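You operate a simulated robot arm through the tools that you are given. There is no shell and no other tool. Be economical: measure what you need, move in short steps, check, and stop when the job is done.

You run a simulated two-armed robot. Do the job below in one go: nothing can be reset, and whatever is moved stays where it is left.

JOB
Change the white feeder's grey wheel for the green one.
Fine: free the blue latch, hold the feeder for both wheels, grey one onto the orange mat, lock the latch.
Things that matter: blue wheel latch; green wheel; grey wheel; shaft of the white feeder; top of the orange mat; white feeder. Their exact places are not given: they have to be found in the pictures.

It is judged by the outcome, as a careful person would: the job done as asked, and still so three seconds after it is handed in. It fails if anything else is knocked over, pushed out of place, dropped, spilled or broken.

ROBOT AND FRAMES
Two 7-joint arms with two-finger parallel grippers on one trunk, on a base that drives. Base frame: it is fixed to the floor where the robot stands at the start and does not move with it; the origin is under the middle of the robot, x ahead of it, y to its left, z up; the surface under the hand at the start is at about z = 0.86. Readings come in m, degrees, newtons and seconds.
The left shoulder is at the start at [0.07, 0.163, 1.12], the right one opposite. With the tool pointing down near the work surface each hand reaches from about 0.4 to 0.88 m from the robot's upright axis, wherever it stands, measured 20 degrees to its own side. Places, roughly: blue wheel latch [0.4, 0.2, 1]; green wheel (7x8x6 cm) [0.6, 0.3, 0.9]; grey wheel (7x8x6 cm) [0.4, 0.2, 0.9]; shaft of the white feeder [0.4, 0.2, 0.9]; top of the orange mat [0.6, 0.2, 0.9]. Payload 3.43 kg a hand.
The TCP of each hand is the grasp point between the finger pads, 0.034 m short of the fingertips. In the tool frame z runs along the fingers and y along their closing line. The gripper opens to 0.128 m. The fingers are 0.024 m wide and 0.012 m thick; the gripper's body (0.048 by 0.13 m) begins 0.096 m behind the TCP.
Orientation is that of the tool frame in the base frame, as a unit quaternion [w, x, y, z]. With the fingers straight down and closing along the base's y, the tool's x points along the base's -x, its y along +y and its z along -z.

CONTROLS
- The arms move only by the tool move_arm. It takes "left_motion", "right_motion" or both (then of equal length, played together; a hand with none holds still); each is a list of rows, each a list of 7 numbers: the shift along the base's x, y, z in units of 30 mm (1.0 is 30 mm), then the turn, a rotation vector about the base's x, y, z in units of 5 degrees (1.0 is 5 degrees), then the opening in per cent of the stroke, from 0 (shut) to 100 (fully open). In form: [[dx, dy, dz, wx, wy, wz, fingers], ...]. A call has 1 to 10 rows; each row shifts and turns the commanded pose from where the row before left it. A call with a number of a shift or a turn outside -1 to 1 is refused whole. Rows are played at 5 a second. More than 0.05 m and 8.6 degrees between two rows, or a gripper value outside its range, and nothing of the call is played. A pose out of reach is approached as far as the arm can. The call stops where the force on the tool passes 40 N (or 10 N more than at its start, if that is more) or the arm is blocked; 0.2 s more then pass. Each finger travels about 0.153 m/s and halts on what it meets, pressing with about 22 N; the grip force reading is that of the motor and also rises with nothing between the fingers. The clock runs only during rows and for 0.2 s after the last one: add rows that do not move to give the fingers time. The reply holds the time, the measured pose of the TCP, the force on the tool along the base axes, the opening and the grip force, in the units named above and with some noise, with the torque about the TCP (base axes, N m) and any sound that the robot's microphone picked up, and new pictures: "views" is both (left out), scene, wrist or none (wrist: the cameras of the hands that moved).
- Cameras (640 x 400 px; columns grow to the right, rows downward): "scene" is now at [0.1265, 0.0488, 1.3542]; the picture's right is [0.53, -0.84, 0.00], its down [-0.44, -0.28, -0.85] and it looks along [0.72, 0.46, -0.53] (base axes); focal length 270 px, centre (320, 200). "left" rides on the left gripper at [0.076, 0.011, -0.16] in its tool frame; the picture's right is [-0.15, 0.99, 0.00], its down [-0.88, -0.13, -0.46] and it looks along [-0.45, -0.07, 0.89] (tool axes); focal length 234 px, centre (320, 200). "right" rides on the right gripper at [0.076, -0.011, -0.16] in its tool frame; the picture's right is [0.15, 0.99, 0.00], its down [-0.88, 0.13, -0.46] and it looks along [-0.45, 0.07, 0.89] (tool axes); focal length 234 px, centre (320, 200).
- move_column(by): slides the trunk up (or, below 0, down) by that many m; the arms and the scene camera ride with it, the base frame stays. It gives what a move gives, with no picture.
- roll_base(legs): drives the robot by 1 to 6 legs, each [ahead, left, turn to the left] in m, m and degrees, along the robot's own axes; the way and the turn of a leg run together, so that a leg with both is an arc; at most 1.5 m and 180 degrees a leg. The arms and the cameras ride along, it lands a little off, and it stops where it bumps. It gives what a move gives, and a new picture of the scene camera.
- aim_head(pan, tilt): turns the head with the scene camera to pan (to the left, within 86 degrees either way) and tilt (down, from -29 to 69), counted from straight ahead of the robot. It gives what a move gives, and a new picture of the scene camera.
- measure_at(camera, pixels): for up to 12 pixels [column, row] of the newest picture of that camera ("zoom" is the newest enlarged one), the place [x, y, z] in the base frame of the surface seen there, good to about 0.002 m. The clock stands still meanwhile.
- inspect(camera, box): a new picture of the part [left, top, right, bottom] of that camera's present view, enlarged. The clock stands still meanwhile.
- finish_job(): hands the job in; it is judged then, once.

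Work in short steps. Measure before you move; look again where a grasp or a placing could have gone wrong, and mend it. You have 80 turns and 260 pictures in all, those below and enlarged ones among them. Open the grippers and draw the arms clear of the work before you hand the job in, unless the task says otherwise; then end with one line.

The tools are called after "Request:" by a JSON object that holds its "api" and its "payload". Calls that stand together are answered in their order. move_arm: Moves the arms, as the interface text tells. Its arguments: {"type":"object","properties":{"left_motion":{"type":"array"},"right_motion":{"type":"array"},"views":{"type":"string","enum":["both","scene","wrist","none"]}},"required":[]} The other tools are called the same way: move_column (by) slides the trunk up or down; roll_base (legs) drives the base; aim_head (pan, tilt) turns the head that bears the scene camera; measure_at (camera, pixels) gives the place of the surface under pixels of a picture; inspect (camera, box) takes an enlarged picture of a part of a camera's view; finish_job () hands the job in.

At the start:

```text
time: 0.0
left_position: [0.4823, 0.4919, 1.2036]
left_orientation: [0.0, -0.001, 1.0, 0.0]
left_contact_force: [-0.5, 0.0, 0.2]
left_ft_torque: [-0.02, 0.01, -0.01]
left_finger_gap: 0.1278
left_gripper_force: 0.0
right_position: [0.59, 0.0342, 1.2249]
right_orientation: [0.0, 0.0, 1.0, 0.0]
right_contact_force: [-0.2, 0.9, 0.4]
right_ft_torque: [-0.01, 0.0, 0.02]
right_finger_gap: 0.1279
right_gripper_force: 0.0
trunk travel left (down, up): [-0.6, 0.34]
robot x, y, heading: [0.0004, -0.0002, -0.2]
head pan, tilt: [32.3, 31.7]
```

scene: 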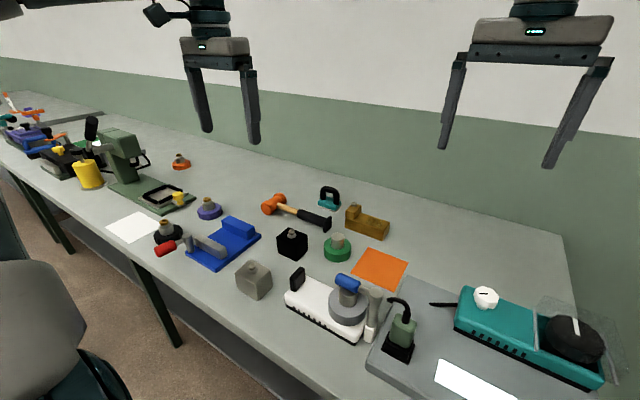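
right: 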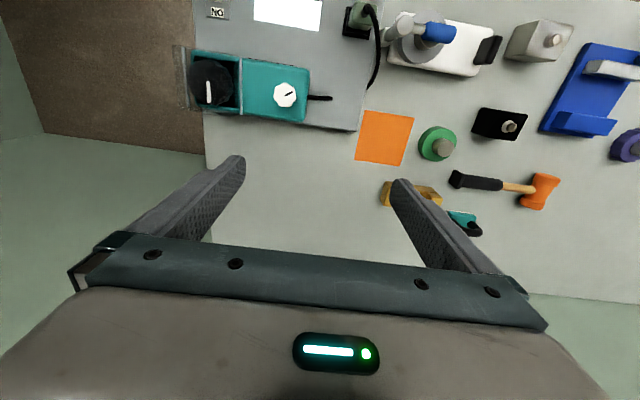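
left: 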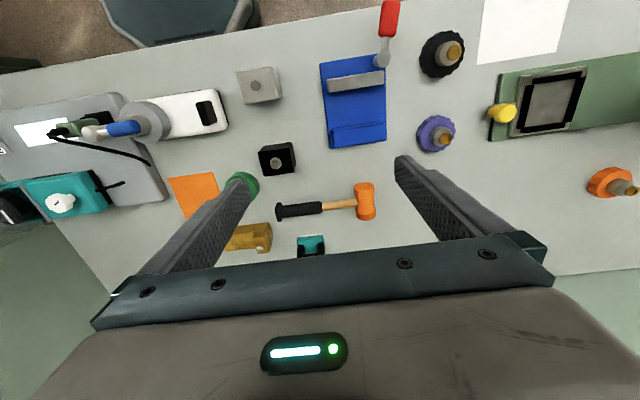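

The feeder is near (335,305) in the scene picture, with the green wheel at (337,247) and the mat at (380,268). I'll enlarge the views.

Request:
{"api": "inspect", "payload": {"camera": "scene", "box": [260, 220, 440, 350]}}

Request:
{"api": "inspect", "payload": {"camera": "left", "box": [60, 60, 300, 220]}}

Request:
{"api": "inspect", "payload": {"camera": "right", "box": [340, 0, 580, 180]}}

```text
3.08 times, centred on (350, 285) of scene
```

zoom: 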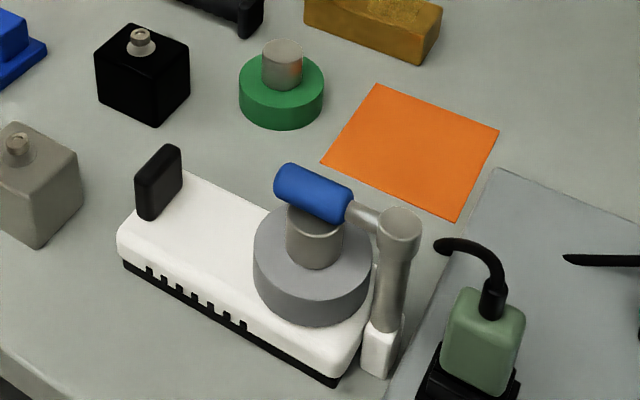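

```text
2.50 times, centred on (180, 140) of left
```

zoom: 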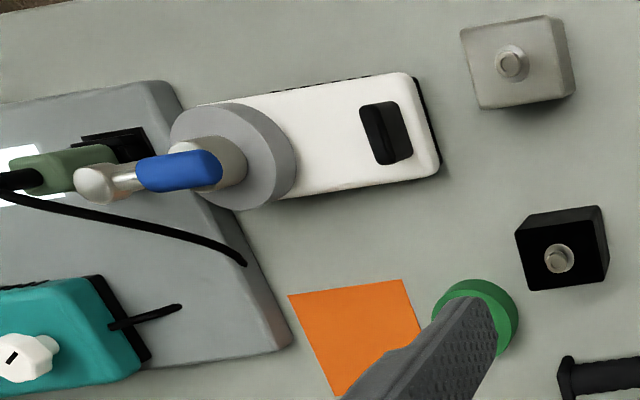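

```text
2.22 times, centred on (460, 90) of right
```

zoom: 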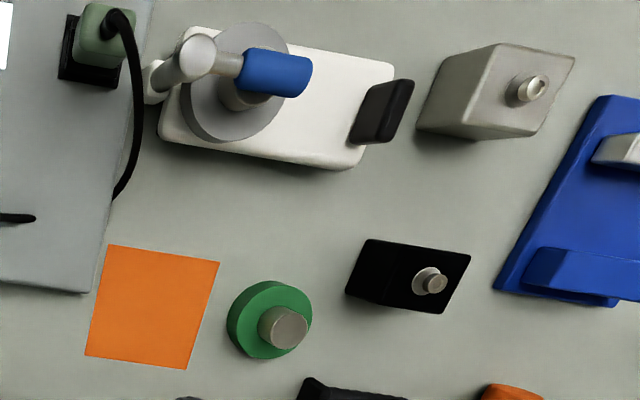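

Now I measure the feeder, latch, wheels and mat in the scene picture.

Request:
{"api": "measure_at", "payload": {"camera": "scene", "pixels": [[341, 278], [353, 285], [374, 293], [365, 280], [370, 325], [298, 274], [300, 287], [337, 300], [338, 239], [338, 250], [380, 269], [345, 294]]}}

Request:
{"api": "inspect", "payload": {"camera": "scene", "box": [275, 255, 415, 350]}}

```text
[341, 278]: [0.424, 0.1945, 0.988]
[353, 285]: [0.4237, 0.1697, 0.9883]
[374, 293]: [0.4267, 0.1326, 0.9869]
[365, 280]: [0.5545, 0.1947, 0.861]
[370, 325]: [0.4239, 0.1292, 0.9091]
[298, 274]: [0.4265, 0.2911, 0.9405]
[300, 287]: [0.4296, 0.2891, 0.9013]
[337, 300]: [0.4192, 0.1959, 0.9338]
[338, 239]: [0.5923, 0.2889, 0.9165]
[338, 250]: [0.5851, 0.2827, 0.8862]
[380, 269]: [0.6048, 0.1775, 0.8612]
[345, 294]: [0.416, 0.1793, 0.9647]
```

```text
4.21 times, centred on (345, 302) of scene
```

zoom: 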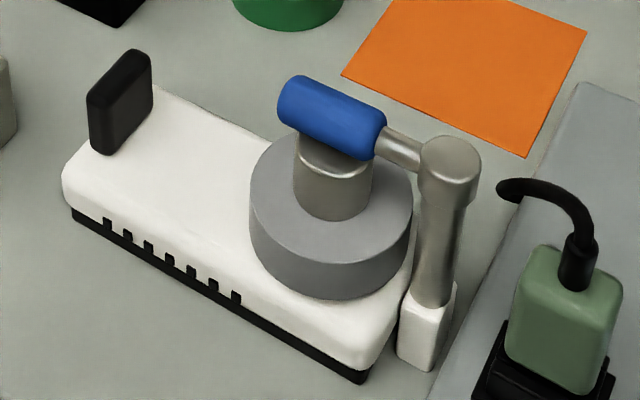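

The latch looks like an arm swinging on a vertical post. For reach I want the robot further left and slightly back, so I check the chair and the surroundings first.

Request:
{"api": "measure_at", "payload": {"camera": "scene", "pixels": [[60, 275], [90, 380], [10, 240], [300, 385], [150, 330], [400, 330], [405, 310]]}}

Request:
{"api": "aim_head", "payload": {"pan": 60, "tilt": 60}}

```text
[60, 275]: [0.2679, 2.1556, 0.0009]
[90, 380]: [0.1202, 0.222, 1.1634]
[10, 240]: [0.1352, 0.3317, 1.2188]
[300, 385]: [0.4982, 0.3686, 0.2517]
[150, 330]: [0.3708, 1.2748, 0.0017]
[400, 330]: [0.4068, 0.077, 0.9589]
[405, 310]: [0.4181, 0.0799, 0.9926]
```

```text
time: 0.9
left_position: [0.4835, 0.492, 1.2044]
left_orientation: [0.0, -0.002, 1.0, 0.0]
left_contact_force: [-0.9, -0.2, -1.1]
left_ft_torque: [0.01, -0.04, -0.01]
left_finger_gap: 0.1282
left_gripper_force: 0.0
right_position: [0.5915, 0.0343, 1.2255]
right_orientation: [0.0, 0.0, 1.0, 0.0]
right_contact_force: [0.3, -0.3, 0.3]
right_ft_torque: [-0.02, -0.01, -0.02]
right_finger_gap: 0.1281
right_gripper_force: 0.0
trunk travel left (down, up): [-0.6, 0.34]
robot x, y, heading: [0.0052, 0.0006, 0.2]
head pan, tilt: [60.0, 60.0]
```

scene: 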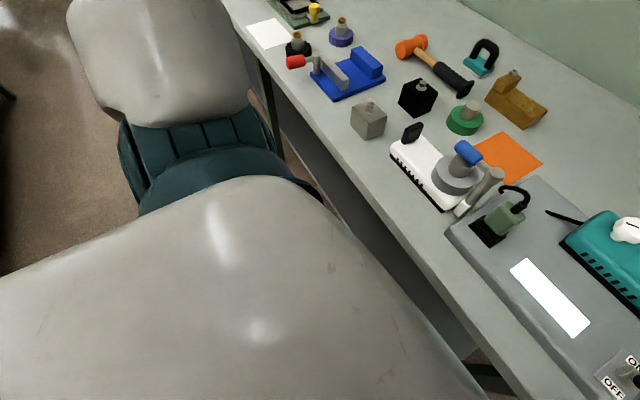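

The floor to the left is clear; the "chair" is the robot's own arm. I drive back 0.10 and left 0.18.

Request:
{"api": "roll_base", "payload": {"legs": [[-0.1, 0, 0], [0, 0.18, 0]]}}

Request:
{"api": "aim_head", "payload": {"pan": 2, "tilt": 45}}

```text
time: 3.2
left_position: [0.3796, 0.6771, 1.2053]
left_orientation: [0.0, -0.003, 1.0, 0.0]
left_contact_force: [0.2, -0.2, 0.4]
left_ft_torque: [0.0, 0.0, 0.02]
left_finger_gap: 0.1279
left_gripper_force: 0.0
right_position: [0.4911, 0.2207, 1.2256]
right_orientation: [0.0, -0.003, 1.0, 0.001]
right_contact_force: [0.0, -0.7, 0.1]
right_ft_torque: [-0.01, 0.0, -0.02]
right_finger_gap: 0.128
right_gripper_force: 0.2
trunk travel left (down, up): [-0.6, 0.34]
robot x, y, heading: [-0.1021, 0.1822, 0.5]
head pan, tilt: [60.0, 60.0]
```

scene: 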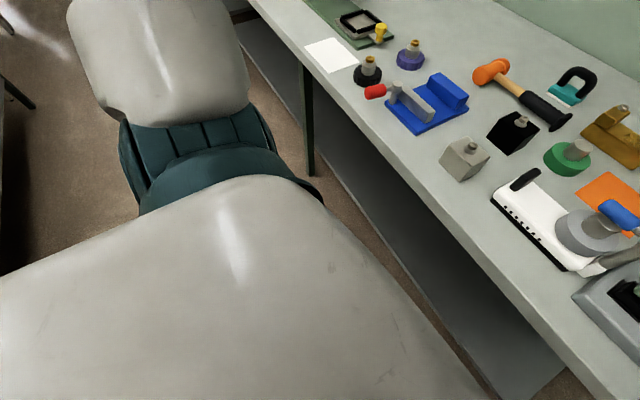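

```text
time: 4.5
left_position: [0.381, 0.6771, 1.2037]
left_orientation: [-0.001, -0.003, 1.0, 0.0]
left_contact_force: [0.2, 0.0, 0.0]
left_ft_torque: [0.01, -0.01, 0.01]
left_finger_gap: 0.1281
left_gripper_force: 0.0
right_position: [0.4906, 0.2202, 1.2254]
right_orientation: [0.0, -0.003, 1.0, 0.0]
right_contact_force: [0.1, -0.4, -0.4]
right_ft_torque: [0.0, -0.02, 0.0]
right_finger_gap: 0.1281
right_gripper_force: 0.0
trunk travel left (down, up): [-0.6, 0.34]
robot x, y, heading: [-0.0964, 0.1813, 0.2]
head pan, tilt: [2.0, 45.0]
```

scene: 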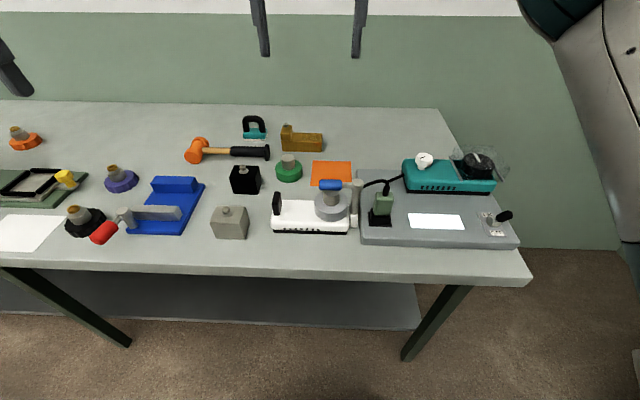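

Clear view now. I enlarge the work area and look at it through the right wrist camera too.

Request:
{"api": "inspect", "payload": {"camera": "right", "box": [220, 0, 420, 125]}}

Request:
{"api": "inspect", "payload": {"camera": "scene", "box": [255, 150, 375, 245]}}

```text
3.20 times, centred on (320, 62) of right
```

zoom: 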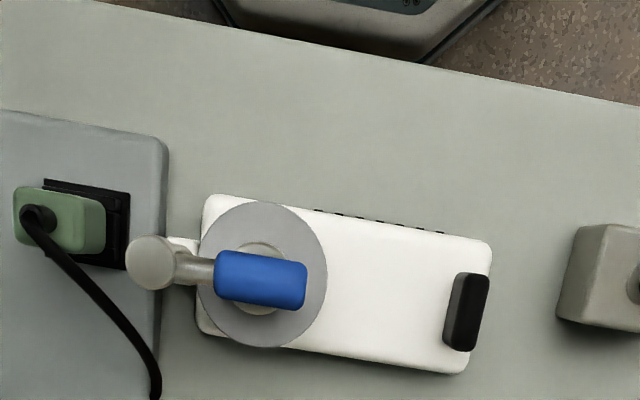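

```text
4.21 times, centred on (315, 198) of scene
```

zoom: 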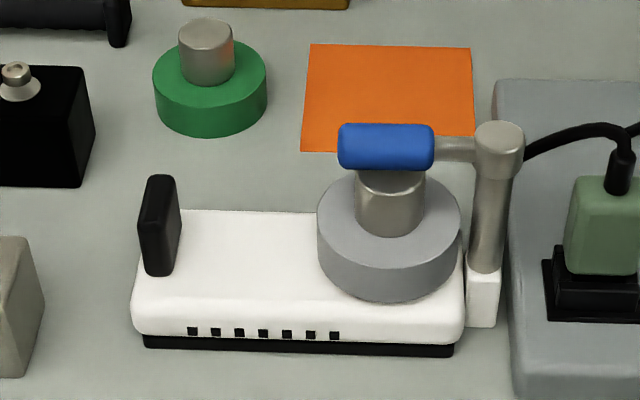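

Request:
{"api": "measure_at", "payload": {"camera": "zoom", "pixels": [[160, 182], [158, 230], [176, 230], [340, 145], [432, 145], [500, 130], [362, 200], [420, 200], [390, 210], [322, 215], [456, 215], [390, 250]]}}

Request:
{"api": "measure_at", "payload": {"camera": "zoom", "pixels": [[205, 32], [184, 40], [228, 40], [206, 60], [206, 95], [156, 80], [263, 80], [310, 46], [468, 50], [304, 148], [250, 225], [390, 140]]}}

```text
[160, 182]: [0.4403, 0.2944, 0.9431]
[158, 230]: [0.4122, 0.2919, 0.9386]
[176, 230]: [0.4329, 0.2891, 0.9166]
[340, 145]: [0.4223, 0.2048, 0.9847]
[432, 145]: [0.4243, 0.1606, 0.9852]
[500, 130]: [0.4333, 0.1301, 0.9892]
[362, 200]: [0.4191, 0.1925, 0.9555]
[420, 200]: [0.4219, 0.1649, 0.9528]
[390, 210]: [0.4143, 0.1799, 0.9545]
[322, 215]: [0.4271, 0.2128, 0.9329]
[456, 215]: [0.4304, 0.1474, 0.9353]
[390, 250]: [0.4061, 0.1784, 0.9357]
```

```text
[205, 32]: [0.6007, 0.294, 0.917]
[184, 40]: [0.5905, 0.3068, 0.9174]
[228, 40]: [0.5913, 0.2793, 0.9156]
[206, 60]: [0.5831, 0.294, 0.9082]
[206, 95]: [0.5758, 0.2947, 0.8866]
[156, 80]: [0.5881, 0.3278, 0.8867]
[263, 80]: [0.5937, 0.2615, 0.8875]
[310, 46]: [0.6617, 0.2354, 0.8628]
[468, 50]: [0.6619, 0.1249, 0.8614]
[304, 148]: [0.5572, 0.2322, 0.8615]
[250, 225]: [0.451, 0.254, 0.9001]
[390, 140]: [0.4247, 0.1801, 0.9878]
```

Geometry found: grey hub at about (0.429, 0.179) with flange top z 0.934, handle at (0.426, 0.2915) with top z 0.943, latch bar along y at z 0.978 with its post at (0.433, 0.130), green wheel at (0.597, 0.294), mat centre (0.61, 0.18). I bring the left hand toward the handle and turn the right hand so that it closes along x.

Request:
{"api": "move_arm", "payload": {"left_motion": [[0.15, -1, 0, 0, 0, 0, 60], [0.15, -1, 0, 0, 0, 0, 31], [0.15, -1, 0, 0, 0, 0, 31], [0.15, -1, 0, 0, 0, 0, 31], [0.15, -1, 0, 0, 0, 0, 31], [0.15, -1, 0, 0, 0, 0, 31], [0.15, -1, 0, 0, 0, 0, 31], [0.15, -1, 0, 0, 0, 0, 31], [0.15, -1, 0, 0, 0, 0, 31], [0.15, -1, 0, 0, 0, 0, 31]], "right_motion": [[-0.2, -0.2, 0, 0, 0, 1, 31], [-0.2, -0.2, 0, 0, 0, 1, 31], [-0.2, -0.2, 0, 0, 0, 1, 31], [-0.2, -0.2, 0, 0, 0, 1, 31], [-0.2, -0.2, 0, 0, 0, 1, 31], [-0.2, -0.2, 0, 0, 0, 1, 31], [-0.2, -0.2, 0, 0, 0, 1, 31], [-0.2, -0.2, 0, 0, 0, 1, 31], [-0.2, -0.2, 0, 0, 0, 1, 31], [-0.2, -0.2, 0, 0, 0, 1, 31]], "views": "none"}}

Request:
{"api": "move_arm", "payload": {"right_motion": [[0, 0, 0, 0, 0, 1, 31], [0, 0, 0, 0, 0, 1, 31], [0, 0, 0, 0, 0, 1, 31], [0, 0, 0, 0, 0, 1, 31], [0, 0, 0, 0, 0, 1, 31], [0, 0, 0, 0, 0, 1, 31], [0, 0, 0, 0, 0, 1, 31], [0, 0, 0, 0, 0, 1, 31], [0, 0, 0, 0, 0, 0, 31]], "views": "both"}}

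```text
time: 6.7
left_position: [0.4254, 0.3752, 1.2021]
left_orientation: [-0.001, -0.004, 1.0, 0.001]
left_contact_force: [-0.9, -0.8, -0.8]
left_ft_torque: [0.04, 0.03, 0.01]
left_finger_gap: 0.0396
left_gripper_force: 0.1
right_position: [0.4323, 0.1597, 1.2229]
right_orientation: [-0.001, -0.426, 0.905, 0.002]
right_contact_force: [1.9, -0.7, -0.7]
right_ft_torque: [0.01, 0.01, 0.04]
right_finger_gap: 0.0397
right_gripper_force: 0.0
trunk travel left (down, up): [-0.6, 0.34]
robot x, y, heading: [-0.0969, 0.1832, 0.6]
head pan, tilt: [2.0, 45.0]
```

```text
time: 8.7
left_position: [0.4248, 0.3767, 1.2022]
left_orientation: [0.001, -0.004, 1.0, 0.0]
left_contact_force: [-0.3, -1.1, -0.5]
left_ft_torque: [-0.03, 0.03, 0.03]
left_finger_gap: 0.0397
left_gripper_force: 0.0
right_position: [0.3567, 0.1742, 1.1932]
right_orientation: [0.0, 0.709, -0.705, 0.0]
right_contact_force: [-0.3, 1.3, 0.4]
right_ft_torque: [0.01, -0.02, 0.0]
right_finger_gap: 0.0399
right_gripper_force: 0.1
right hand out of reach, approached as far as the arm can: row 5, 6, 7, 8
trunk travel left (down, up): [-0.6, 0.34]
robot x, y, heading: [-0.0985, 0.1825, 0.3]
head pan, tilt: [2.0, 45.0]
```

scene: 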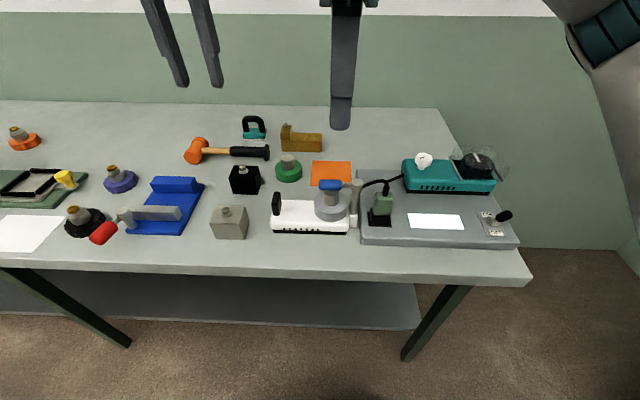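
right: 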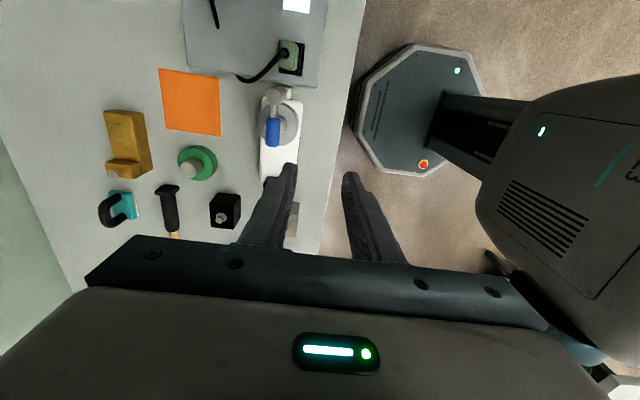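

The right hand's turn is done but its position was pulled to x = 0.357. I check whether it can take the pose lower down by moving ahead and down a little.

Request:
{"api": "move_arm", "payload": {"right_motion": [[0.5, 0, -1, 0, 0, 0, 31], [0.5, 0, -1, 0, 0, 0, 31], [0.5, 0, -0.5, 0, 0, 0, 31], [0, 0, 0, 0, 0, 0, 31]], "views": "none"}}

```text
time: 9.7
left_position: [0.4249, 0.3768, 1.2033]
left_orientation: [0.0, -0.003, 1.0, 0.0]
left_contact_force: [0.6, -1.0, -0.2]
left_ft_torque: [0.01, -0.01, 0.02]
left_finger_gap: 0.0399
left_gripper_force: 0.1
right_position: [0.3817, 0.1796, 1.1131]
right_orientation: [0.0, 0.708, -0.706, -0.001]
right_contact_force: [0.1, -0.1, 0.1]
right_ft_torque: [0.02, 0.01, -0.04]
right_finger_gap: 0.0395
right_gripper_force: 0.1
right hand out of reach, approached as far as the arm can: row 1, 2, 3
trunk travel left (down, up): [-0.6, 0.34]
robot x, y, heading: [-0.0972, 0.1828, 0.2]
head pan, tilt: [2.0, 45.0]
```

Still short in x by a few cm. I turn back 15 degrees of yaw to see whether the position then becomes reachable.

Request:
{"api": "move_arm", "payload": {"right_motion": [[0, 0, 0, 0, 0, -1, 31], [0, 0, 0, 0, 0, -1, 31], [0, 0, 0, 0, 0, -1, 31], [0, 0, 0, 0, 0, 0, 31]], "views": "none"}}

```text
time: 10.7
left_position: [0.4242, 0.3773, 1.2026]
left_orientation: [0.0, -0.003, 1.0, 0.0]
left_contact_force: [-0.2, -0.4, -0.4]
left_ft_torque: [-0.01, -0.02, 0.01]
left_finger_gap: 0.0398
left_gripper_force: 0.0
right_position: [0.3814, 0.1802, 1.1141]
right_orientation: [0.0, -0.611, 0.792, 0.0]
right_contact_force: [-0.9, -0.3, 0.6]
right_ft_torque: [0.04, 0.0, -0.01]
right_finger_gap: 0.0396
right_gripper_force: 0.1
trunk travel left (down, up): [-0.6, 0.34]
robot x, y, heading: [-0.1011, 0.1812, 0.7]
head pan, tilt: [2.0, 45.0]
```

Now reachable at 75 degrees; the commands run from the measured pose. I shift to x 0.427 above the latch.

Request:
{"api": "move_arm", "payload": {"right_motion": [[0.75, 0, 0, 0, 0, 0, 31], [0.75, 0.2, 0, 0, 0, 0, 31], [0, 0, 0, 0, 0, 0, 31]], "views": "none"}}

```text
time: 11.5
left_position: [0.4241, 0.3769, 1.2029]
left_orientation: [0.001, -0.004, 1.0, -0.001]
left_contact_force: [-0.8, 0.1, 0.7]
left_ft_torque: [0.0, 0.0, -0.04]
left_finger_gap: 0.0397
left_gripper_force: 0.0
right_position: [0.4303, 0.185, 1.1163]
right_orientation: [-0.001, -0.611, 0.791, -0.001]
right_contact_force: [0.4, -1.0, 0.1]
right_ft_torque: [0.03, -0.03, 0.01]
right_finger_gap: 0.04
right_gripper_force: 0.1
trunk travel left (down, up): [-0.6, 0.34]
robot x, y, heading: [-0.1013, 0.1776, 0.4]
head pan, tilt: [2.0, 45.0]
```

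Left hand goes above the handle while the right gives way by 3 cm; then I check the handle in the left wrist picture.

Request:
{"api": "move_arm", "payload": {"left_motion": [[0.03, -0.9, -1, 0, 0, 0, 31], [0.03, -0.95, -1, 0, 0, 0, 31], [0, -1, -1, 0, 0, 0, 31], [0, 0, -1, 0, 0, 0, 31], [0, 0, 0, 0, 0, 0, 31]], "right_motion": [[0, -1, 0, 0, 0, 0, 31], [0, 0, 0, 0, 0, 0, 31], [0, 0, 0, 0, 0, 0, 31], [0, 0, 0, 0, 0, 0, 31], [0, 0, 0, 0, 0, 0, 31]], "views": "both"}}

```text
time: 12.7
left_position: [0.4405, 0.3297, 1.0928]
left_orientation: [0.001, -0.005, 1.0, -0.001]
left_contact_force: [0.2, 0.6, -0.3]
left_ft_torque: [0.0, -0.01, 0.0]
left_finger_gap: 0.04
left_gripper_force: 0.1
left hand out of reach, approached as far as the arm can: row 2, 3
right_position: [0.4307, 0.1535, 1.1152]
right_orientation: [-0.001, -0.611, 0.792, -0.001]
right_contact_force: [0.7, -0.5, 1.2]
right_ft_torque: [-0.02, 0.01, 0.0]
right_finger_gap: 0.0396
right_gripper_force: 0.1
trunk travel left (down, up): [-0.6, 0.34]
robot x, y, heading: [-0.1012, 0.1797, 0.3]
head pan, tilt: [2.0, 45.0]
```

scene: 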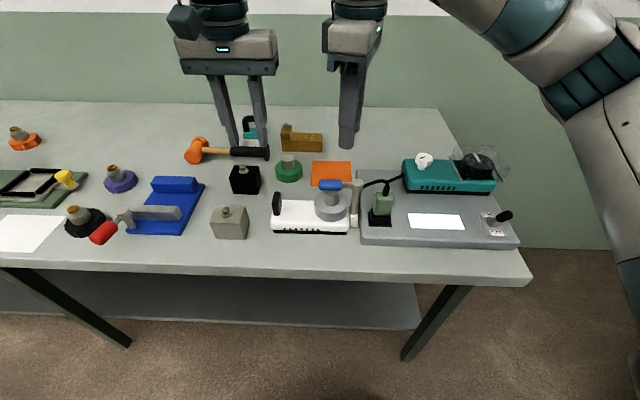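
right: 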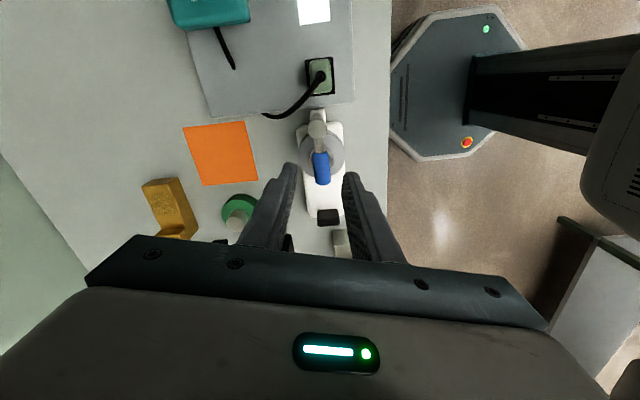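
left: 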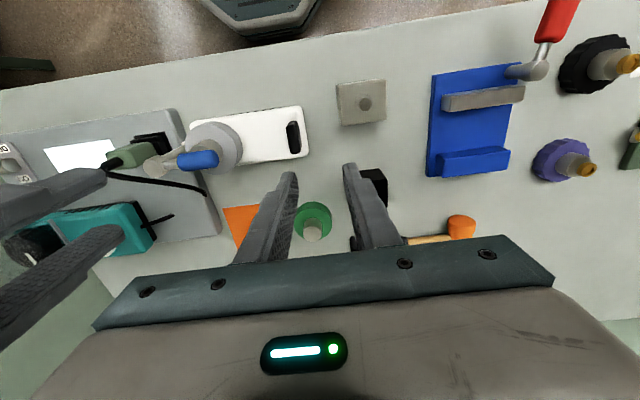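

The left hand falls short, being too close to the trunk (and the path is otherwise clear). I back the base off by 6 cm to give both arms more room.

Request:
{"api": "roll_base", "payload": {"legs": [[-0.06, 0, 0]]}}

```text
time: 13.6
left_position: [0.381, 0.3287, 1.0925]
left_orientation: [0.0, -0.004, 1.0, 0.0]
left_contact_force: [-0.3, 0.2, -0.6]
left_ft_torque: [-0.03, -0.02, 0.0]
left_finger_gap: 0.0397
left_gripper_force: 0.1
right_position: [0.3695, 0.1534, 1.1155]
right_orientation: [-0.001, -0.611, 0.792, 0.0]
right_contact_force: [-0.2, 0.1, -0.4]
right_ft_torque: [-0.01, 0.0, -0.01]
right_finger_gap: 0.0395
right_gripper_force: 0.1
trunk travel left (down, up): [-0.6, 0.34]
robot x, y, heading: [-0.1578, 0.1828, 0.3]
head pan, tilt: [2.0, 45.0]
```

scene: 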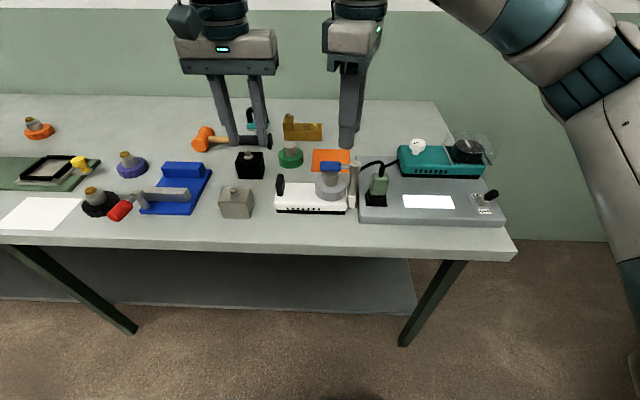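

Left to (0.426, 0.292, ~1.0), right ahead to x 0.43.

Request:
{"api": "move_arm", "payload": {"left_motion": [[0.75, -0.3, 0, 0, 0, 0, 31], [0.75, -0.3, 0, 0, 0, 0, 31], [0, -0.3, -0.5, 0, 0, 0, 31], [0, -0.3, -0.5, 0, 0, 0, 31], [0, 0, -0.5, 0, 0, 0, 31], [0, 0, 0, 0, 0, 0, 31]], "right_motion": [[1, 0, 0, 0, 0, 0, 31], [1, 0, 0, 0, 0, 0, 31], [0, 0, 0, 0, 0, 0, 31], [0, 0, 0, 0, 0, 0, 31], [0, 0, 0, 0, 0, 0, 31], [0, 0, 0, 0, 0, 0, 31]], "views": "wrist"}}

```text
time: 15.0
left_position: [0.3957, 0.3274, 1.0592]
left_orientation: [-0.001, -0.004, 1.0, 0.0]
left_contact_force: [-0.3, 0.9, 0.3]
left_ft_torque: [-0.02, 0.01, -0.02]
left_finger_gap: 0.0397
left_gripper_force: 0.1
left hand out of reach, approached as far as the arm can: row 1, 2, 3, 4
right_position: [0.4003, 0.1585, 1.1093]
right_orientation: [0.0, -0.61, 0.792, 0.001]
right_contact_force: [0.1, 0.0, -0.7]
right_ft_torque: [0.01, 0.03, 0.02]
right_finger_gap: 0.0396
right_gripper_force: 0.1
right hand out of reach, approached as far as the arm can: row 1, 2
trunk travel left (down, up): [-0.6, 0.34]
robot x, y, heading: [-0.1591, 0.1806, 0.5]
head pan, tilt: [2.0, 45.0]
```

right: 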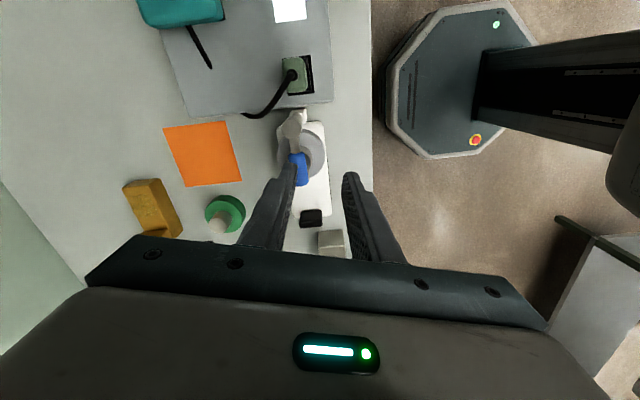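
left: 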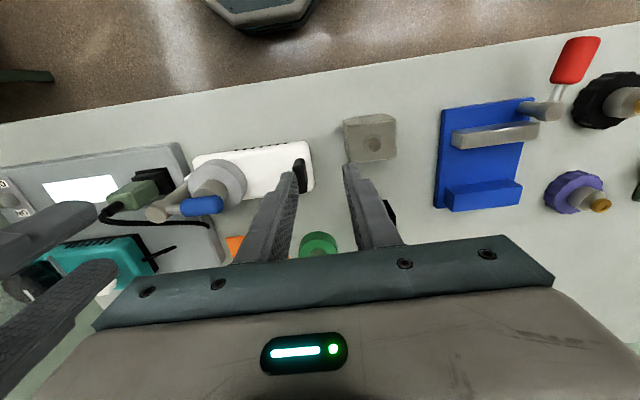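

Backing off did not help, so the limit is probably one of height (hand high relative to the shoulder). I raise the trunk by 0.15 and return ahead 5 cm, then come down from there.

Request:
{"api": "move_column", "payload": {"by": 0.15}}

Request:
{"api": "roll_base", "payload": {"legs": [[0.05, -0.03, 0]]}}

Request:
{"api": "move_arm", "payload": {"left_motion": [[0, 0, -1, 0, 0, 0, 31], [0, 0, -1, 0, 0, 0, 31], [0, 0, -1, 0, 0, 0, 31], [0, 0, -1, 0, 0, 0, 31], [0, 0, 0, 0, 0, 0, 31]], "right_motion": [[0, 0, -1, 0, 0, 0, 31], [0, 0, -1, 0, 0, 0, 31], [0, 0, -1, 0, 0, 0, 31], [0, 0, -1, 0, 0, 0, 31], [0, 0, 0, 0, 0, 0, 31]], "views": "none"}}

```text
time: 16.8
left_position: [0.3945, 0.3282, 1.2092]
left_orientation: [-0.001, -0.004, 1.0, 0.0]
left_contact_force: [-0.7, -0.3, -0.4]
left_ft_torque: [0.01, 0.05, -0.01]
left_finger_gap: 0.0396
left_gripper_force: 0.1
right_position: [0.3984, 0.1589, 1.2607]
right_orientation: [0.0, -0.61, 0.792, 0.0]
right_contact_force: [0.2, 0.1, -0.5]
right_ft_torque: [0.01, 0.0, -0.02]
right_finger_gap: 0.0396
right_gripper_force: 0.0
trunk travel left (down, up): [-0.75, 0.19]
robot x, y, heading: [-0.1597, 0.1853, 0.6]
head pan, tilt: [2.0, 45.0]
```

```text
time: 17.7
left_position: [0.4395, 0.3027, 1.2122]
left_orientation: [0.002, -0.006, 1.0, -0.001]
left_contact_force: [-0.9, 1.0, 0.7]
left_ft_torque: [-0.05, -0.04, -0.01]
left_finger_gap: 0.0398
left_gripper_force: 0.1
right_position: [0.4443, 0.1346, 1.2628]
right_orientation: [0.002, -0.612, 0.791, -0.002]
right_contact_force: [-1.2, 1.0, 0.5]
right_ft_torque: [-0.03, -0.04, 0.02]
right_finger_gap: 0.0396
right_gripper_force: 0.1
trunk travel left (down, up): [-0.75, 0.19]
robot x, y, heading: [-0.1093, 0.1495, 0.6]
head pan, tilt: [2.0, 45.0]
```

scene: 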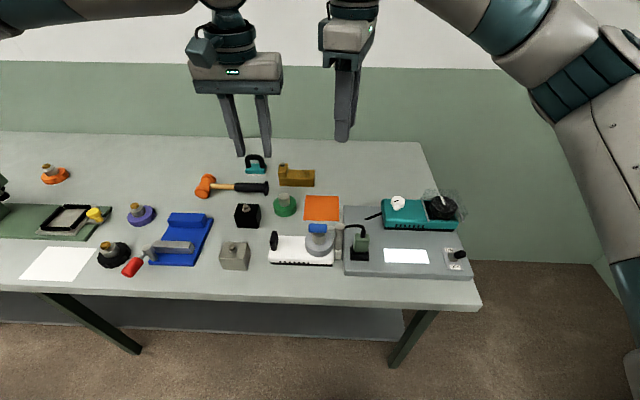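

```text
time: 18.9
left_position: [0.4402, 0.3064, 1.0895]
left_orientation: [0.001, -0.005, 1.0, -0.001]
left_contact_force: [-0.2, -0.3, 0.1]
left_ft_torque: [0.02, 0.03, 0.0]
left_finger_gap: 0.0397
left_gripper_force: 0.0
left hand out of reach, approached as far as the arm can: row 4
right_position: [0.4471, 0.1312, 1.1417]
right_orientation: [0.001, -0.612, 0.791, 0.0]
right_contact_force: [-0.1, 0.2, 0.4]
right_ft_torque: [0.0, 0.0, 0.05]
right_finger_gap: 0.0396
right_gripper_force: 0.0
trunk travel left (down, up): [-0.75, 0.19]
robot x, y, heading: [-0.1066, 0.1513, 0.3]
head pan, tilt: [2.0, 45.0]
```

The left hand has stalled each time about 0.17 m from the right one, so I suspect an arm-to-arm limit. I move the right hand away by 12 cm and try the left alone.

Request:
{"api": "move_arm", "payload": {"right_motion": [[0, -1, 0, 0, 0, 0, 31], [0, -1, 0, 0, 0, 0, 31], [0, -1, 0, 0, 0, 0, 31], [0, -1, 0, 0, 0, 0, 31]], "views": "none"}}

Request:
{"api": "move_arm", "payload": {"left_motion": [[-0.2, -0.2, 0, 0, 0, 0, 31], [-0.2, -0.2, -0.5, 0, 0, 0, 31], [0, 0, -0.7, 0, 0, 0, 31], [0, 0, -0.7, 0, 0, 0, 31], [0, 0, 0, 0, 0, 0, 31]], "views": "wrist"}}

```text
time: 19.9
left_position: [0.4412, 0.3075, 1.09]
left_orientation: [0.002, -0.006, 1.0, -0.001]
left_contact_force: [0.8, -0.2, -1.0]
left_ft_torque: [0.0, -0.02, 0.0]
left_finger_gap: 0.0396
left_gripper_force: 0.1
right_position: [0.4427, 0.0857, 1.1407]
right_orientation: [0.001, -0.611, 0.792, 0.0]
right_contact_force: [0.5, -0.1, -1.0]
right_ft_torque: [0.03, 0.0, 0.02]
right_finger_gap: 0.0396
right_gripper_force: 0.1
right hand out of reach, approached as far as the arm can: row 2, 3, 4
trunk travel left (down, up): [-0.75, 0.19]
robot x, y, heading: [-0.107, 0.1568, 0.4]
head pan, tilt: [2.0, 45.0]
```

```text
time: 21.1
left_position: [0.4215, 0.3144, 1.0427]
left_orientation: [0.0, -0.006, 1.0, -0.002]
left_contact_force: [-0.5, 0.5, -0.3]
left_ft_torque: [-0.04, 0.03, -0.02]
left_finger_gap: 0.0397
left_gripper_force: 0.2
left hand out of reach, approached as far as the arm can: row 1, 2, 3, 4
right_position: [0.4431, 0.0863, 1.1415]
right_orientation: [0.001, -0.611, 0.791, -0.001]
right_contact_force: [0.4, -0.5, 0.5]
right_ft_torque: [0.03, 0.03, 0.02]
right_finger_gap: 0.0398
right_gripper_force: 0.1
trunk travel left (down, up): [-0.75, 0.19]
robot x, y, heading: [-0.1047, 0.1547, 0.6]
head pan, tilt: [2.0, 45.0]
```

left: 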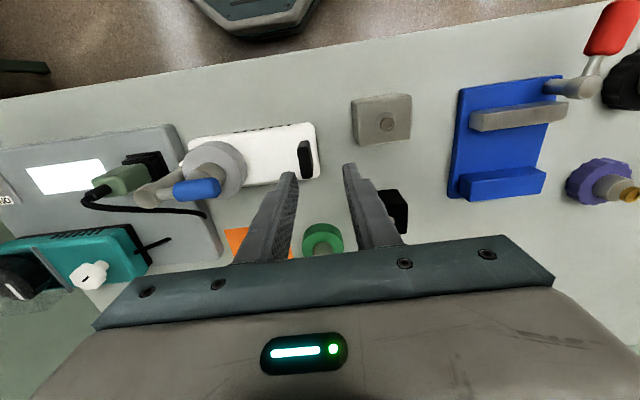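

Both stalls fit a wrist-turn limit: the left wants its tool turned clockwise relative to the robot, the right less counter-clockwise. Turning the robot itself 30 degrees left fixes both, so I raise the left hand, shift the base and turn.

Request:
{"api": "move_arm", "payload": {"left_motion": [[0, 0.2, 1, 0, 0, 0, 31], [0, 0.2, 1, 0, 0, 0, 31], [0, 0.2, 1, 0, 0, 0, 31], [0, 0, 1, 0, 0, 0, 31]], "views": "none"}}

Request:
{"api": "roll_base", "payload": {"legs": [[0.04, -0.238, 0], [0, 0, 30]]}}

Request:
{"api": "aim_head", "payload": {"pan": 5, "tilt": 48}}

```text
time: 22.1
left_position: [0.4185, 0.333, 1.1628]
left_orientation: [0.0, -0.006, 1.0, 0.0]
left_contact_force: [-0.3, -0.6, -0.6]
left_ft_torque: [0.01, -0.03, 0.01]
left_finger_gap: 0.0396
left_gripper_force: 0.1
right_position: [0.4415, 0.0853, 1.1417]
right_orientation: [0.0, -0.612, 0.791, 0.0]
right_contact_force: [-1.3, 0.4, 0.5]
right_ft_torque: [0.01, -0.03, -0.01]
right_finger_gap: 0.0398
right_gripper_force: 0.0
trunk travel left (down, up): [-0.75, 0.19]
robot x, y, heading: [-0.1118, 0.1485, 0.7]
head pan, tilt: [2.0, 45.0]
```

```text
time: 25.4
left_position: [0.3029, 0.3414, 1.1616]
left_orientation: [0.0, -0.262, 0.965, 0.0]
left_contact_force: [0.0, 0.0, 0.9]
left_ft_torque: [0.0, 0.04, 0.0]
left_finger_gap: 0.0397
left_gripper_force: 0.1
right_position: [0.4451, 0.1397, 1.142]
right_orientation: [-0.001, 0.794, -0.608, 0.0]
right_contact_force: [0.4, -0.6, 0.2]
right_ft_torque: [-0.02, -0.01, -0.02]
right_finger_gap: 0.0398
right_gripper_force: 0.0
trunk travel left (down, up): [-0.75, 0.19]
robot x, y, heading: [-0.0665, -0.075, 30.5]
head pan, tilt: [2.0, 45.0]
```

scene: 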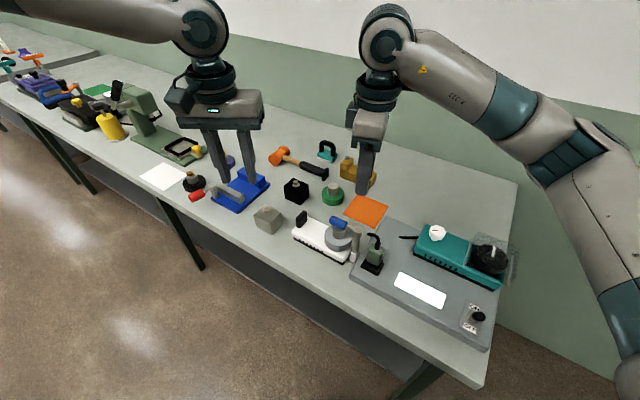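

```text
time: 26.0
left_position: [0.3013, 0.3421, 1.1628]
left_orientation: [0.0, -0.263, 0.965, -0.001]
left_contact_force: [0.3, -0.2, -0.2]
left_ft_torque: [-0.05, -0.02, -0.02]
left_finger_gap: 0.0397
left_gripper_force: 0.1
right_position: [0.4447, 0.1394, 1.1412]
right_orientation: [-0.001, 0.794, -0.608, 0.001]
right_contact_force: [-0.1, 0.5, 0.4]
right_ft_torque: [0.03, 0.02, 0.01]
right_finger_gap: 0.0398
right_gripper_force: 0.1
trunk travel left (down, up): [-0.75, 0.19]
robot x, y, heading: [-0.0654, -0.0756, 30.4]
head pan, tilt: [5.0, 48.0]
```

scene: 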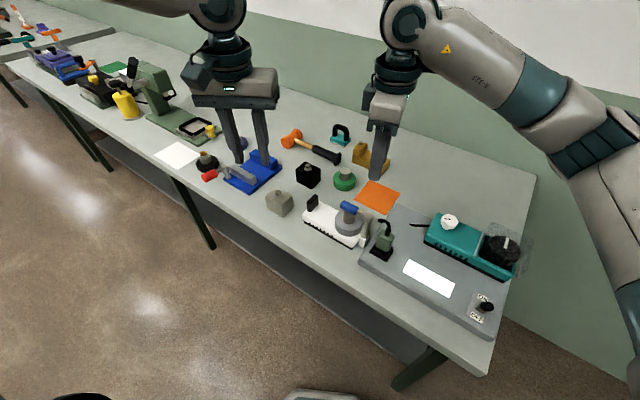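

Now the left turns back to yaw 0 over the handle's neighbourhood and the right to yaw 90.

Request:
{"api": "move_arm", "payload": {"left_motion": [[0.6, -0.2, 0, 0, 0, -1, 31], [0.6, -0.2, 0, 0, 0, -1, 31], [0.6, -0.2, 0, 0, 0, -1, 31], [0.6, -0.2, 0, 0, 0, -1, 31], [0.6, -0.2, -0.5, 0, 0, -1, 31], [0.6, -0.3, -0.5, 0, 0, -1, 31], [0.55, -0.3, -1, 0, 0, -0.1, 31], [0, 0, -1, 0, 0, 0, 31], [0, 0, 0, 0, 0, 0, 31]], "right_motion": [[0, 0, 0, 0, 0, -1, 31], [0, 0, 0, 0, 0, -1, 31], [0, 0, 0, 0, 0, -1, 31], [-0.25, 0, 0, 0, 0, 0, 31], [-0.25, 0, 0, 0, 0, 0, 31], [0, 0, 0, 0, 0, 0, 31], [0, 0, 0, 0, 0, 0, 31], [0, 0, 0, 0, 0, 0, 31], [0, 0, 0, 0, 0, 0, 31]], "views": "wrist"}}

```text
time: 28.0
left_position: [0.3443, 0.3464, 1.0862]
left_orientation: [0.002, 0.001, 1.0, 0.0]
left_contact_force: [0.1, 0.5, 0.4]
left_ft_torque: [-0.01, 0.01, 0.01]
left_finger_gap: 0.0396
left_gripper_force: 0.1
left hand out of reach, approached as far as the arm can: row 3, 4, 5, 6, 7, 8
right_position: [0.4306, 0.1406, 1.1436]
right_orientation: [-0.002, 0.708, -0.706, 0.0]
right_contact_force: [-0.3, -0.1, 0.7]
right_ft_torque: [0.05, 0.01, -0.01]
right_finger_gap: 0.0399
right_gripper_force: 0.0
trunk travel left (down, up): [-0.75, 0.19]
robot x, y, heading: [-0.07, -0.0732, 30.4]
head pan, tilt: [5.0, 48.0]
```

right: 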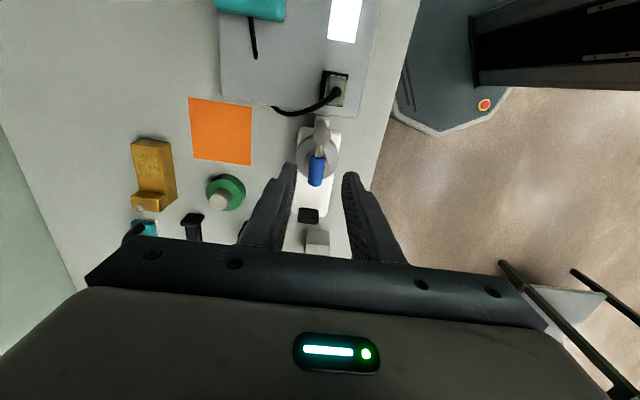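
left: 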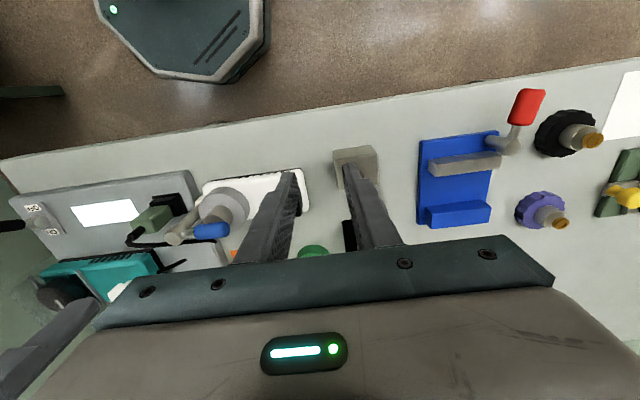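

The left arm again stops at about 0.15 m left of the robot's midline whatever its yaw, so the handle must lie further left in the robot's frame. I shift the base 0.12 m to its right.

Request:
{"api": "roll_base", "payload": {"legs": [[-0.02, -0.12, 0]]}}

Request:
{"api": "move_arm", "payload": {"left_motion": [[0.5, 0.6, 0.5, 0, 0, 0, 31], [0.5, 0.6, 0, 0, 0, 0, 31], [0.5, 0.2, 0, 0, 0, 0, 31], [0, 0, 0, 0, 0, 0, 31]], "views": "none"}}

```text
time: 29.2
left_position: [0.3852, 0.2358, 1.0859]
left_orientation: [0.002, -0.001, 1.0, -0.002]
left_contact_force: [-0.1, 0.6, -0.5]
left_ft_torque: [-0.01, -0.02, 0.01]
left_finger_gap: 0.0397
left_gripper_force: 0.0
right_position: [0.4727, 0.031, 1.1434]
right_orientation: [0.0, 0.709, -0.705, 0.001]
right_contact_force: [0.6, 0.4, 0.3]
right_ft_torque: [0.01, -0.01, -0.02]
right_finger_gap: 0.0397
right_gripper_force: 0.1
trunk travel left (down, up): [-0.75, 0.19]
robot x, y, heading: [-0.0257, -0.1879, 30.6]
head pan, tilt: [5.0, 48.0]
```

scene: 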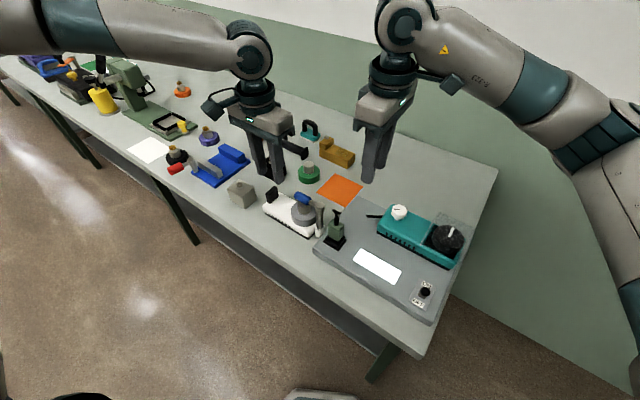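

```text
time: 30.2
left_position: [0.416, 0.2834, 1.1033]
left_orientation: [0.002, -0.001, 1.0, -0.003]
left_contact_force: [-0.8, 0.5, 0.3]
left_ft_torque: [0.0, -0.02, 0.0]
left_finger_gap: 0.0396
left_gripper_force: 0.1
left hand out of reach, approached as far as the arm can: row 2, 3
right_position: [0.473, 0.0296, 1.1415]
right_orientation: [-0.001, 0.708, -0.706, 0.0]
right_contact_force: [0.5, 0.4, -0.4]
right_ft_torque: [-0.01, 0.01, 0.0]
right_finger_gap: 0.0399
right_gripper_force: 0.1
trunk travel left (down, up): [-0.75, 0.19]
robot x, y, heading: [-0.0227, -0.1854, 30.5]
head pan, tilt: [5.0, 48.0]
```

The stalls all lie at an azimuth of about 15–16 degrees, so the left hand needs a direction further to its own side. Before shifting more, I test how far left the right hand gets: it goes above the wheel while the left steps away.

Request:
{"api": "move_arm", "payload": {"left_motion": [[0, 1, 0, 0, 0, 0, 31], [0, 1, 0, 0, 0, 0, 31], [0, 1, 0, 0, 0, 0, 31], [0, 0, 0, 0, 0, 0, 31], [0, 0, 0, 0, 0, 0, 31], [0, 0, 0, 0, 0, 0, 31], [0, 0, 0, 0, 0, 0, 31], [0, 0, 0, 0, 0, 0, 31]], "right_motion": [[-0.2, 0.6, 0, 0, 0, 0, 31], [-0.2, 0.8, 0, 0, 0, 0, 31], [-0.2, 0.8, 0, 0, 0, 0, 31], [-0.2, 0.8, 0, 0, 0, 0, 31], [-0.2, 0.8, 0, 0, 0, 0, 31], [-0.2, 0.8, 0, 0, 0, 0, 31], [-0.2, 0.4, 0, 0, 0, 0, 31], [0, 0, 0, 0, 0, 0, 31]], "views": "scene"}}

```text
time: 32.0
left_position: [0.4168, 0.3713, 1.1027]
left_orientation: [0.002, 0.0, 1.0, -0.002]
left_contact_force: [0.1, -0.2, 0.4]
left_ft_torque: [0.01, -0.01, 0.0]
left_finger_gap: 0.0397
left_gripper_force: 0.0
right_position: [0.4308, 0.1796, 1.1423]
right_orientation: [0.0, 0.708, -0.706, 0.0]
right_contact_force: [0.3, 0.2, 0.7]
right_ft_torque: [0.0, -0.02, 0.0]
right_finger_gap: 0.0395
right_gripper_force: 0.1
trunk travel left (down, up): [-0.75, 0.19]
robot x, y, heading: [-0.022, -0.1938, 30.5]
head pan, tilt: [5.0, 48.0]
```

scene: 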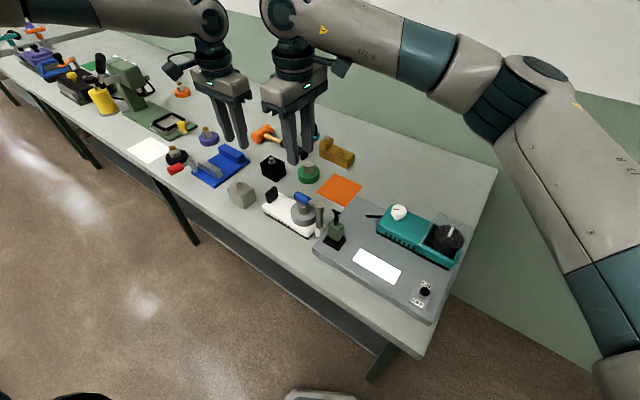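

The right hand reaches fine there. I turn the base 9 degrees right so the handle falls at about 25 degrees on the left side.

Request:
{"api": "roll_base", "payload": {"legs": [[0, 0, -9]]}}

Request:
{"api": "aim_head", "payload": {"pan": 16, "tilt": 52}}

```text
time: 33.1
left_position: [0.4977, 0.2993, 1.1034]
left_orientation: [0.001, 0.077, 0.997, -0.001]
left_contact_force: [-0.4, -0.4, 0.0]
left_ft_torque: [0.0, 0.0, 0.03]
left_finger_gap: 0.0397
left_gripper_force: 0.1
right_position: [0.482, 0.1065, 1.1427]
right_orientation: [0.001, -0.652, 0.758, 0.0]
right_contact_force: [0.2, 0.3, 0.1]
right_ft_torque: [0.0, -0.01, 0.03]
right_finger_gap: 0.0398
right_gripper_force: 0.1
trunk travel left (down, up): [-0.75, 0.19]
robot x, y, heading: [-0.0268, -0.187, 21.8]
head pan, tilt: [5.0, 48.0]
```

scene: 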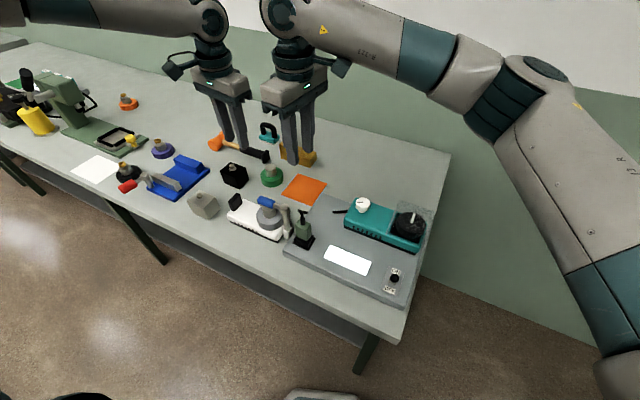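

```text
time: 33.8
left_position: [0.4963, 0.2987, 1.1045]
left_orientation: [0.002, 0.078, 0.997, -0.002]
left_contact_force: [-0.4, -0.2, -0.5]
left_ft_torque: [0.0, -0.03, -0.01]
left_finger_gap: 0.0395
left_gripper_force: 0.1
right_position: [0.4819, 0.1057, 1.1435]
right_orientation: [0.0, -0.653, 0.758, 0.0]
right_contact_force: [1.1, -1.0, 0.1]
right_ft_torque: [0.0, 0.0, 0.0]
right_finger_gap: 0.0396
right_gripper_force: 0.0
trunk travel left (down, up): [-0.75, 0.19]
robot x, y, heading: [-0.0201, -0.1885, 21.4]
head pan, tilt: [16.0, 52.0]
```

scene: 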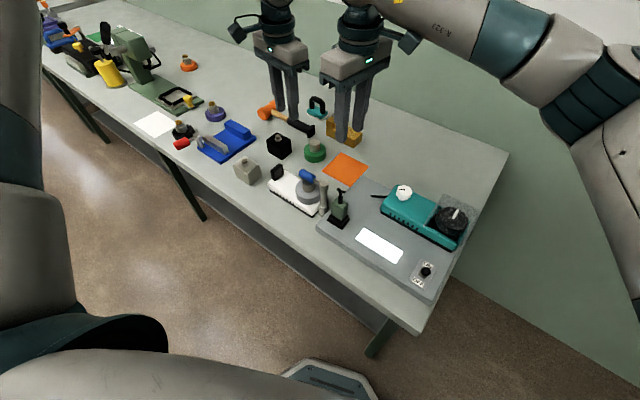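

Left: yaw back to 0, over the handle at (0.426, 0.2915), down to z ≈ 1.0.

Request:
{"api": "move_arm", "payload": {"left_motion": [[-0.8, 0, 0, 0, 0, 1, 31], [-0.8, -0.1, 0, 0, 0, 0.8, 31], [-0.75, -0.1, -0.5, 0, 0, 0, 31], [0, 0, -1, 0, 0, 0, 31], [0, 0, -1, 0, 0, 0, 31], [0, 0, -0.9, 0, 0, 0, 31], [0, 0, 0, 0, 0, 0, 31], [0, 0, 0, 0, 0, 0, 31]], "views": "both"}}

```text
time: 35.6
left_position: [0.4268, 0.2912, 1.0031]
left_orientation: [0.002, -0.002, 1.0, 0.0]
left_contact_force: [0.0, 0.6, -0.9]
left_ft_torque: [-0.02, 0.01, 0.0]
left_finger_gap: 0.0399
left_gripper_force: 0.0
right_position: [0.4813, 0.1041, 1.1424]
right_orientation: [0.001, -0.653, 0.758, -0.001]
right_contact_force: [-0.2, -0.4, -0.4]
right_ft_torque: [-0.02, 0.02, 0.0]
right_finger_gap: 0.0397
right_gripper_force: 0.1
trunk travel left (down, up): [-0.75, 0.19]
robot x, y, heading: [-0.023, -0.1879, 21.8]
head pan, tilt: [16.0, 52.0]
```

scene: 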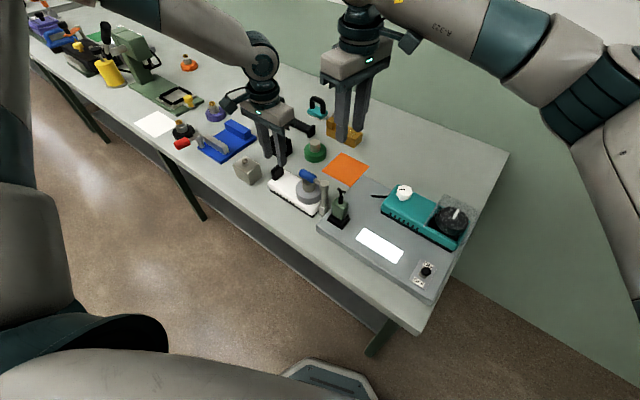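
left: 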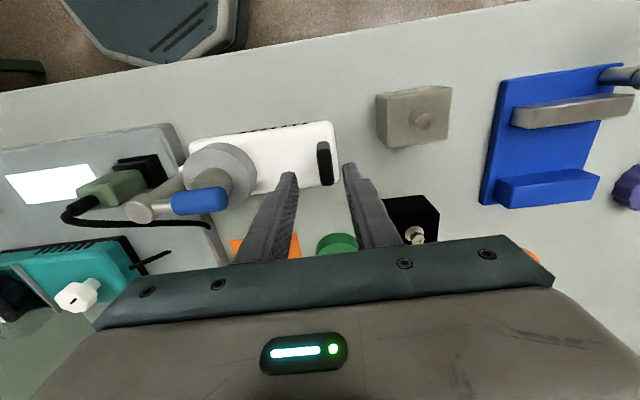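

Reached. The handle shows at (325,160) in the left picture, between the fingers; I measure it there.

Request:
{"api": "measure_at", "payload": {"camera": "left", "pixels": [[321, 146], [328, 146], [321, 160], [328, 180], [324, 163], [340, 140], [210, 203], [235, 165], [227, 200]]}}

```text
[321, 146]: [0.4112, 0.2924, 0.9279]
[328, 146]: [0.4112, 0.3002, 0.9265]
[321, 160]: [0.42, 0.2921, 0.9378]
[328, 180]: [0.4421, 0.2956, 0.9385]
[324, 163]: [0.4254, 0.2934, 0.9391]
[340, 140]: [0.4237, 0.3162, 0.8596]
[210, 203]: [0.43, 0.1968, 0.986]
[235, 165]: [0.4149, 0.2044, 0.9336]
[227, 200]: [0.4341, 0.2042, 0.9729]
```

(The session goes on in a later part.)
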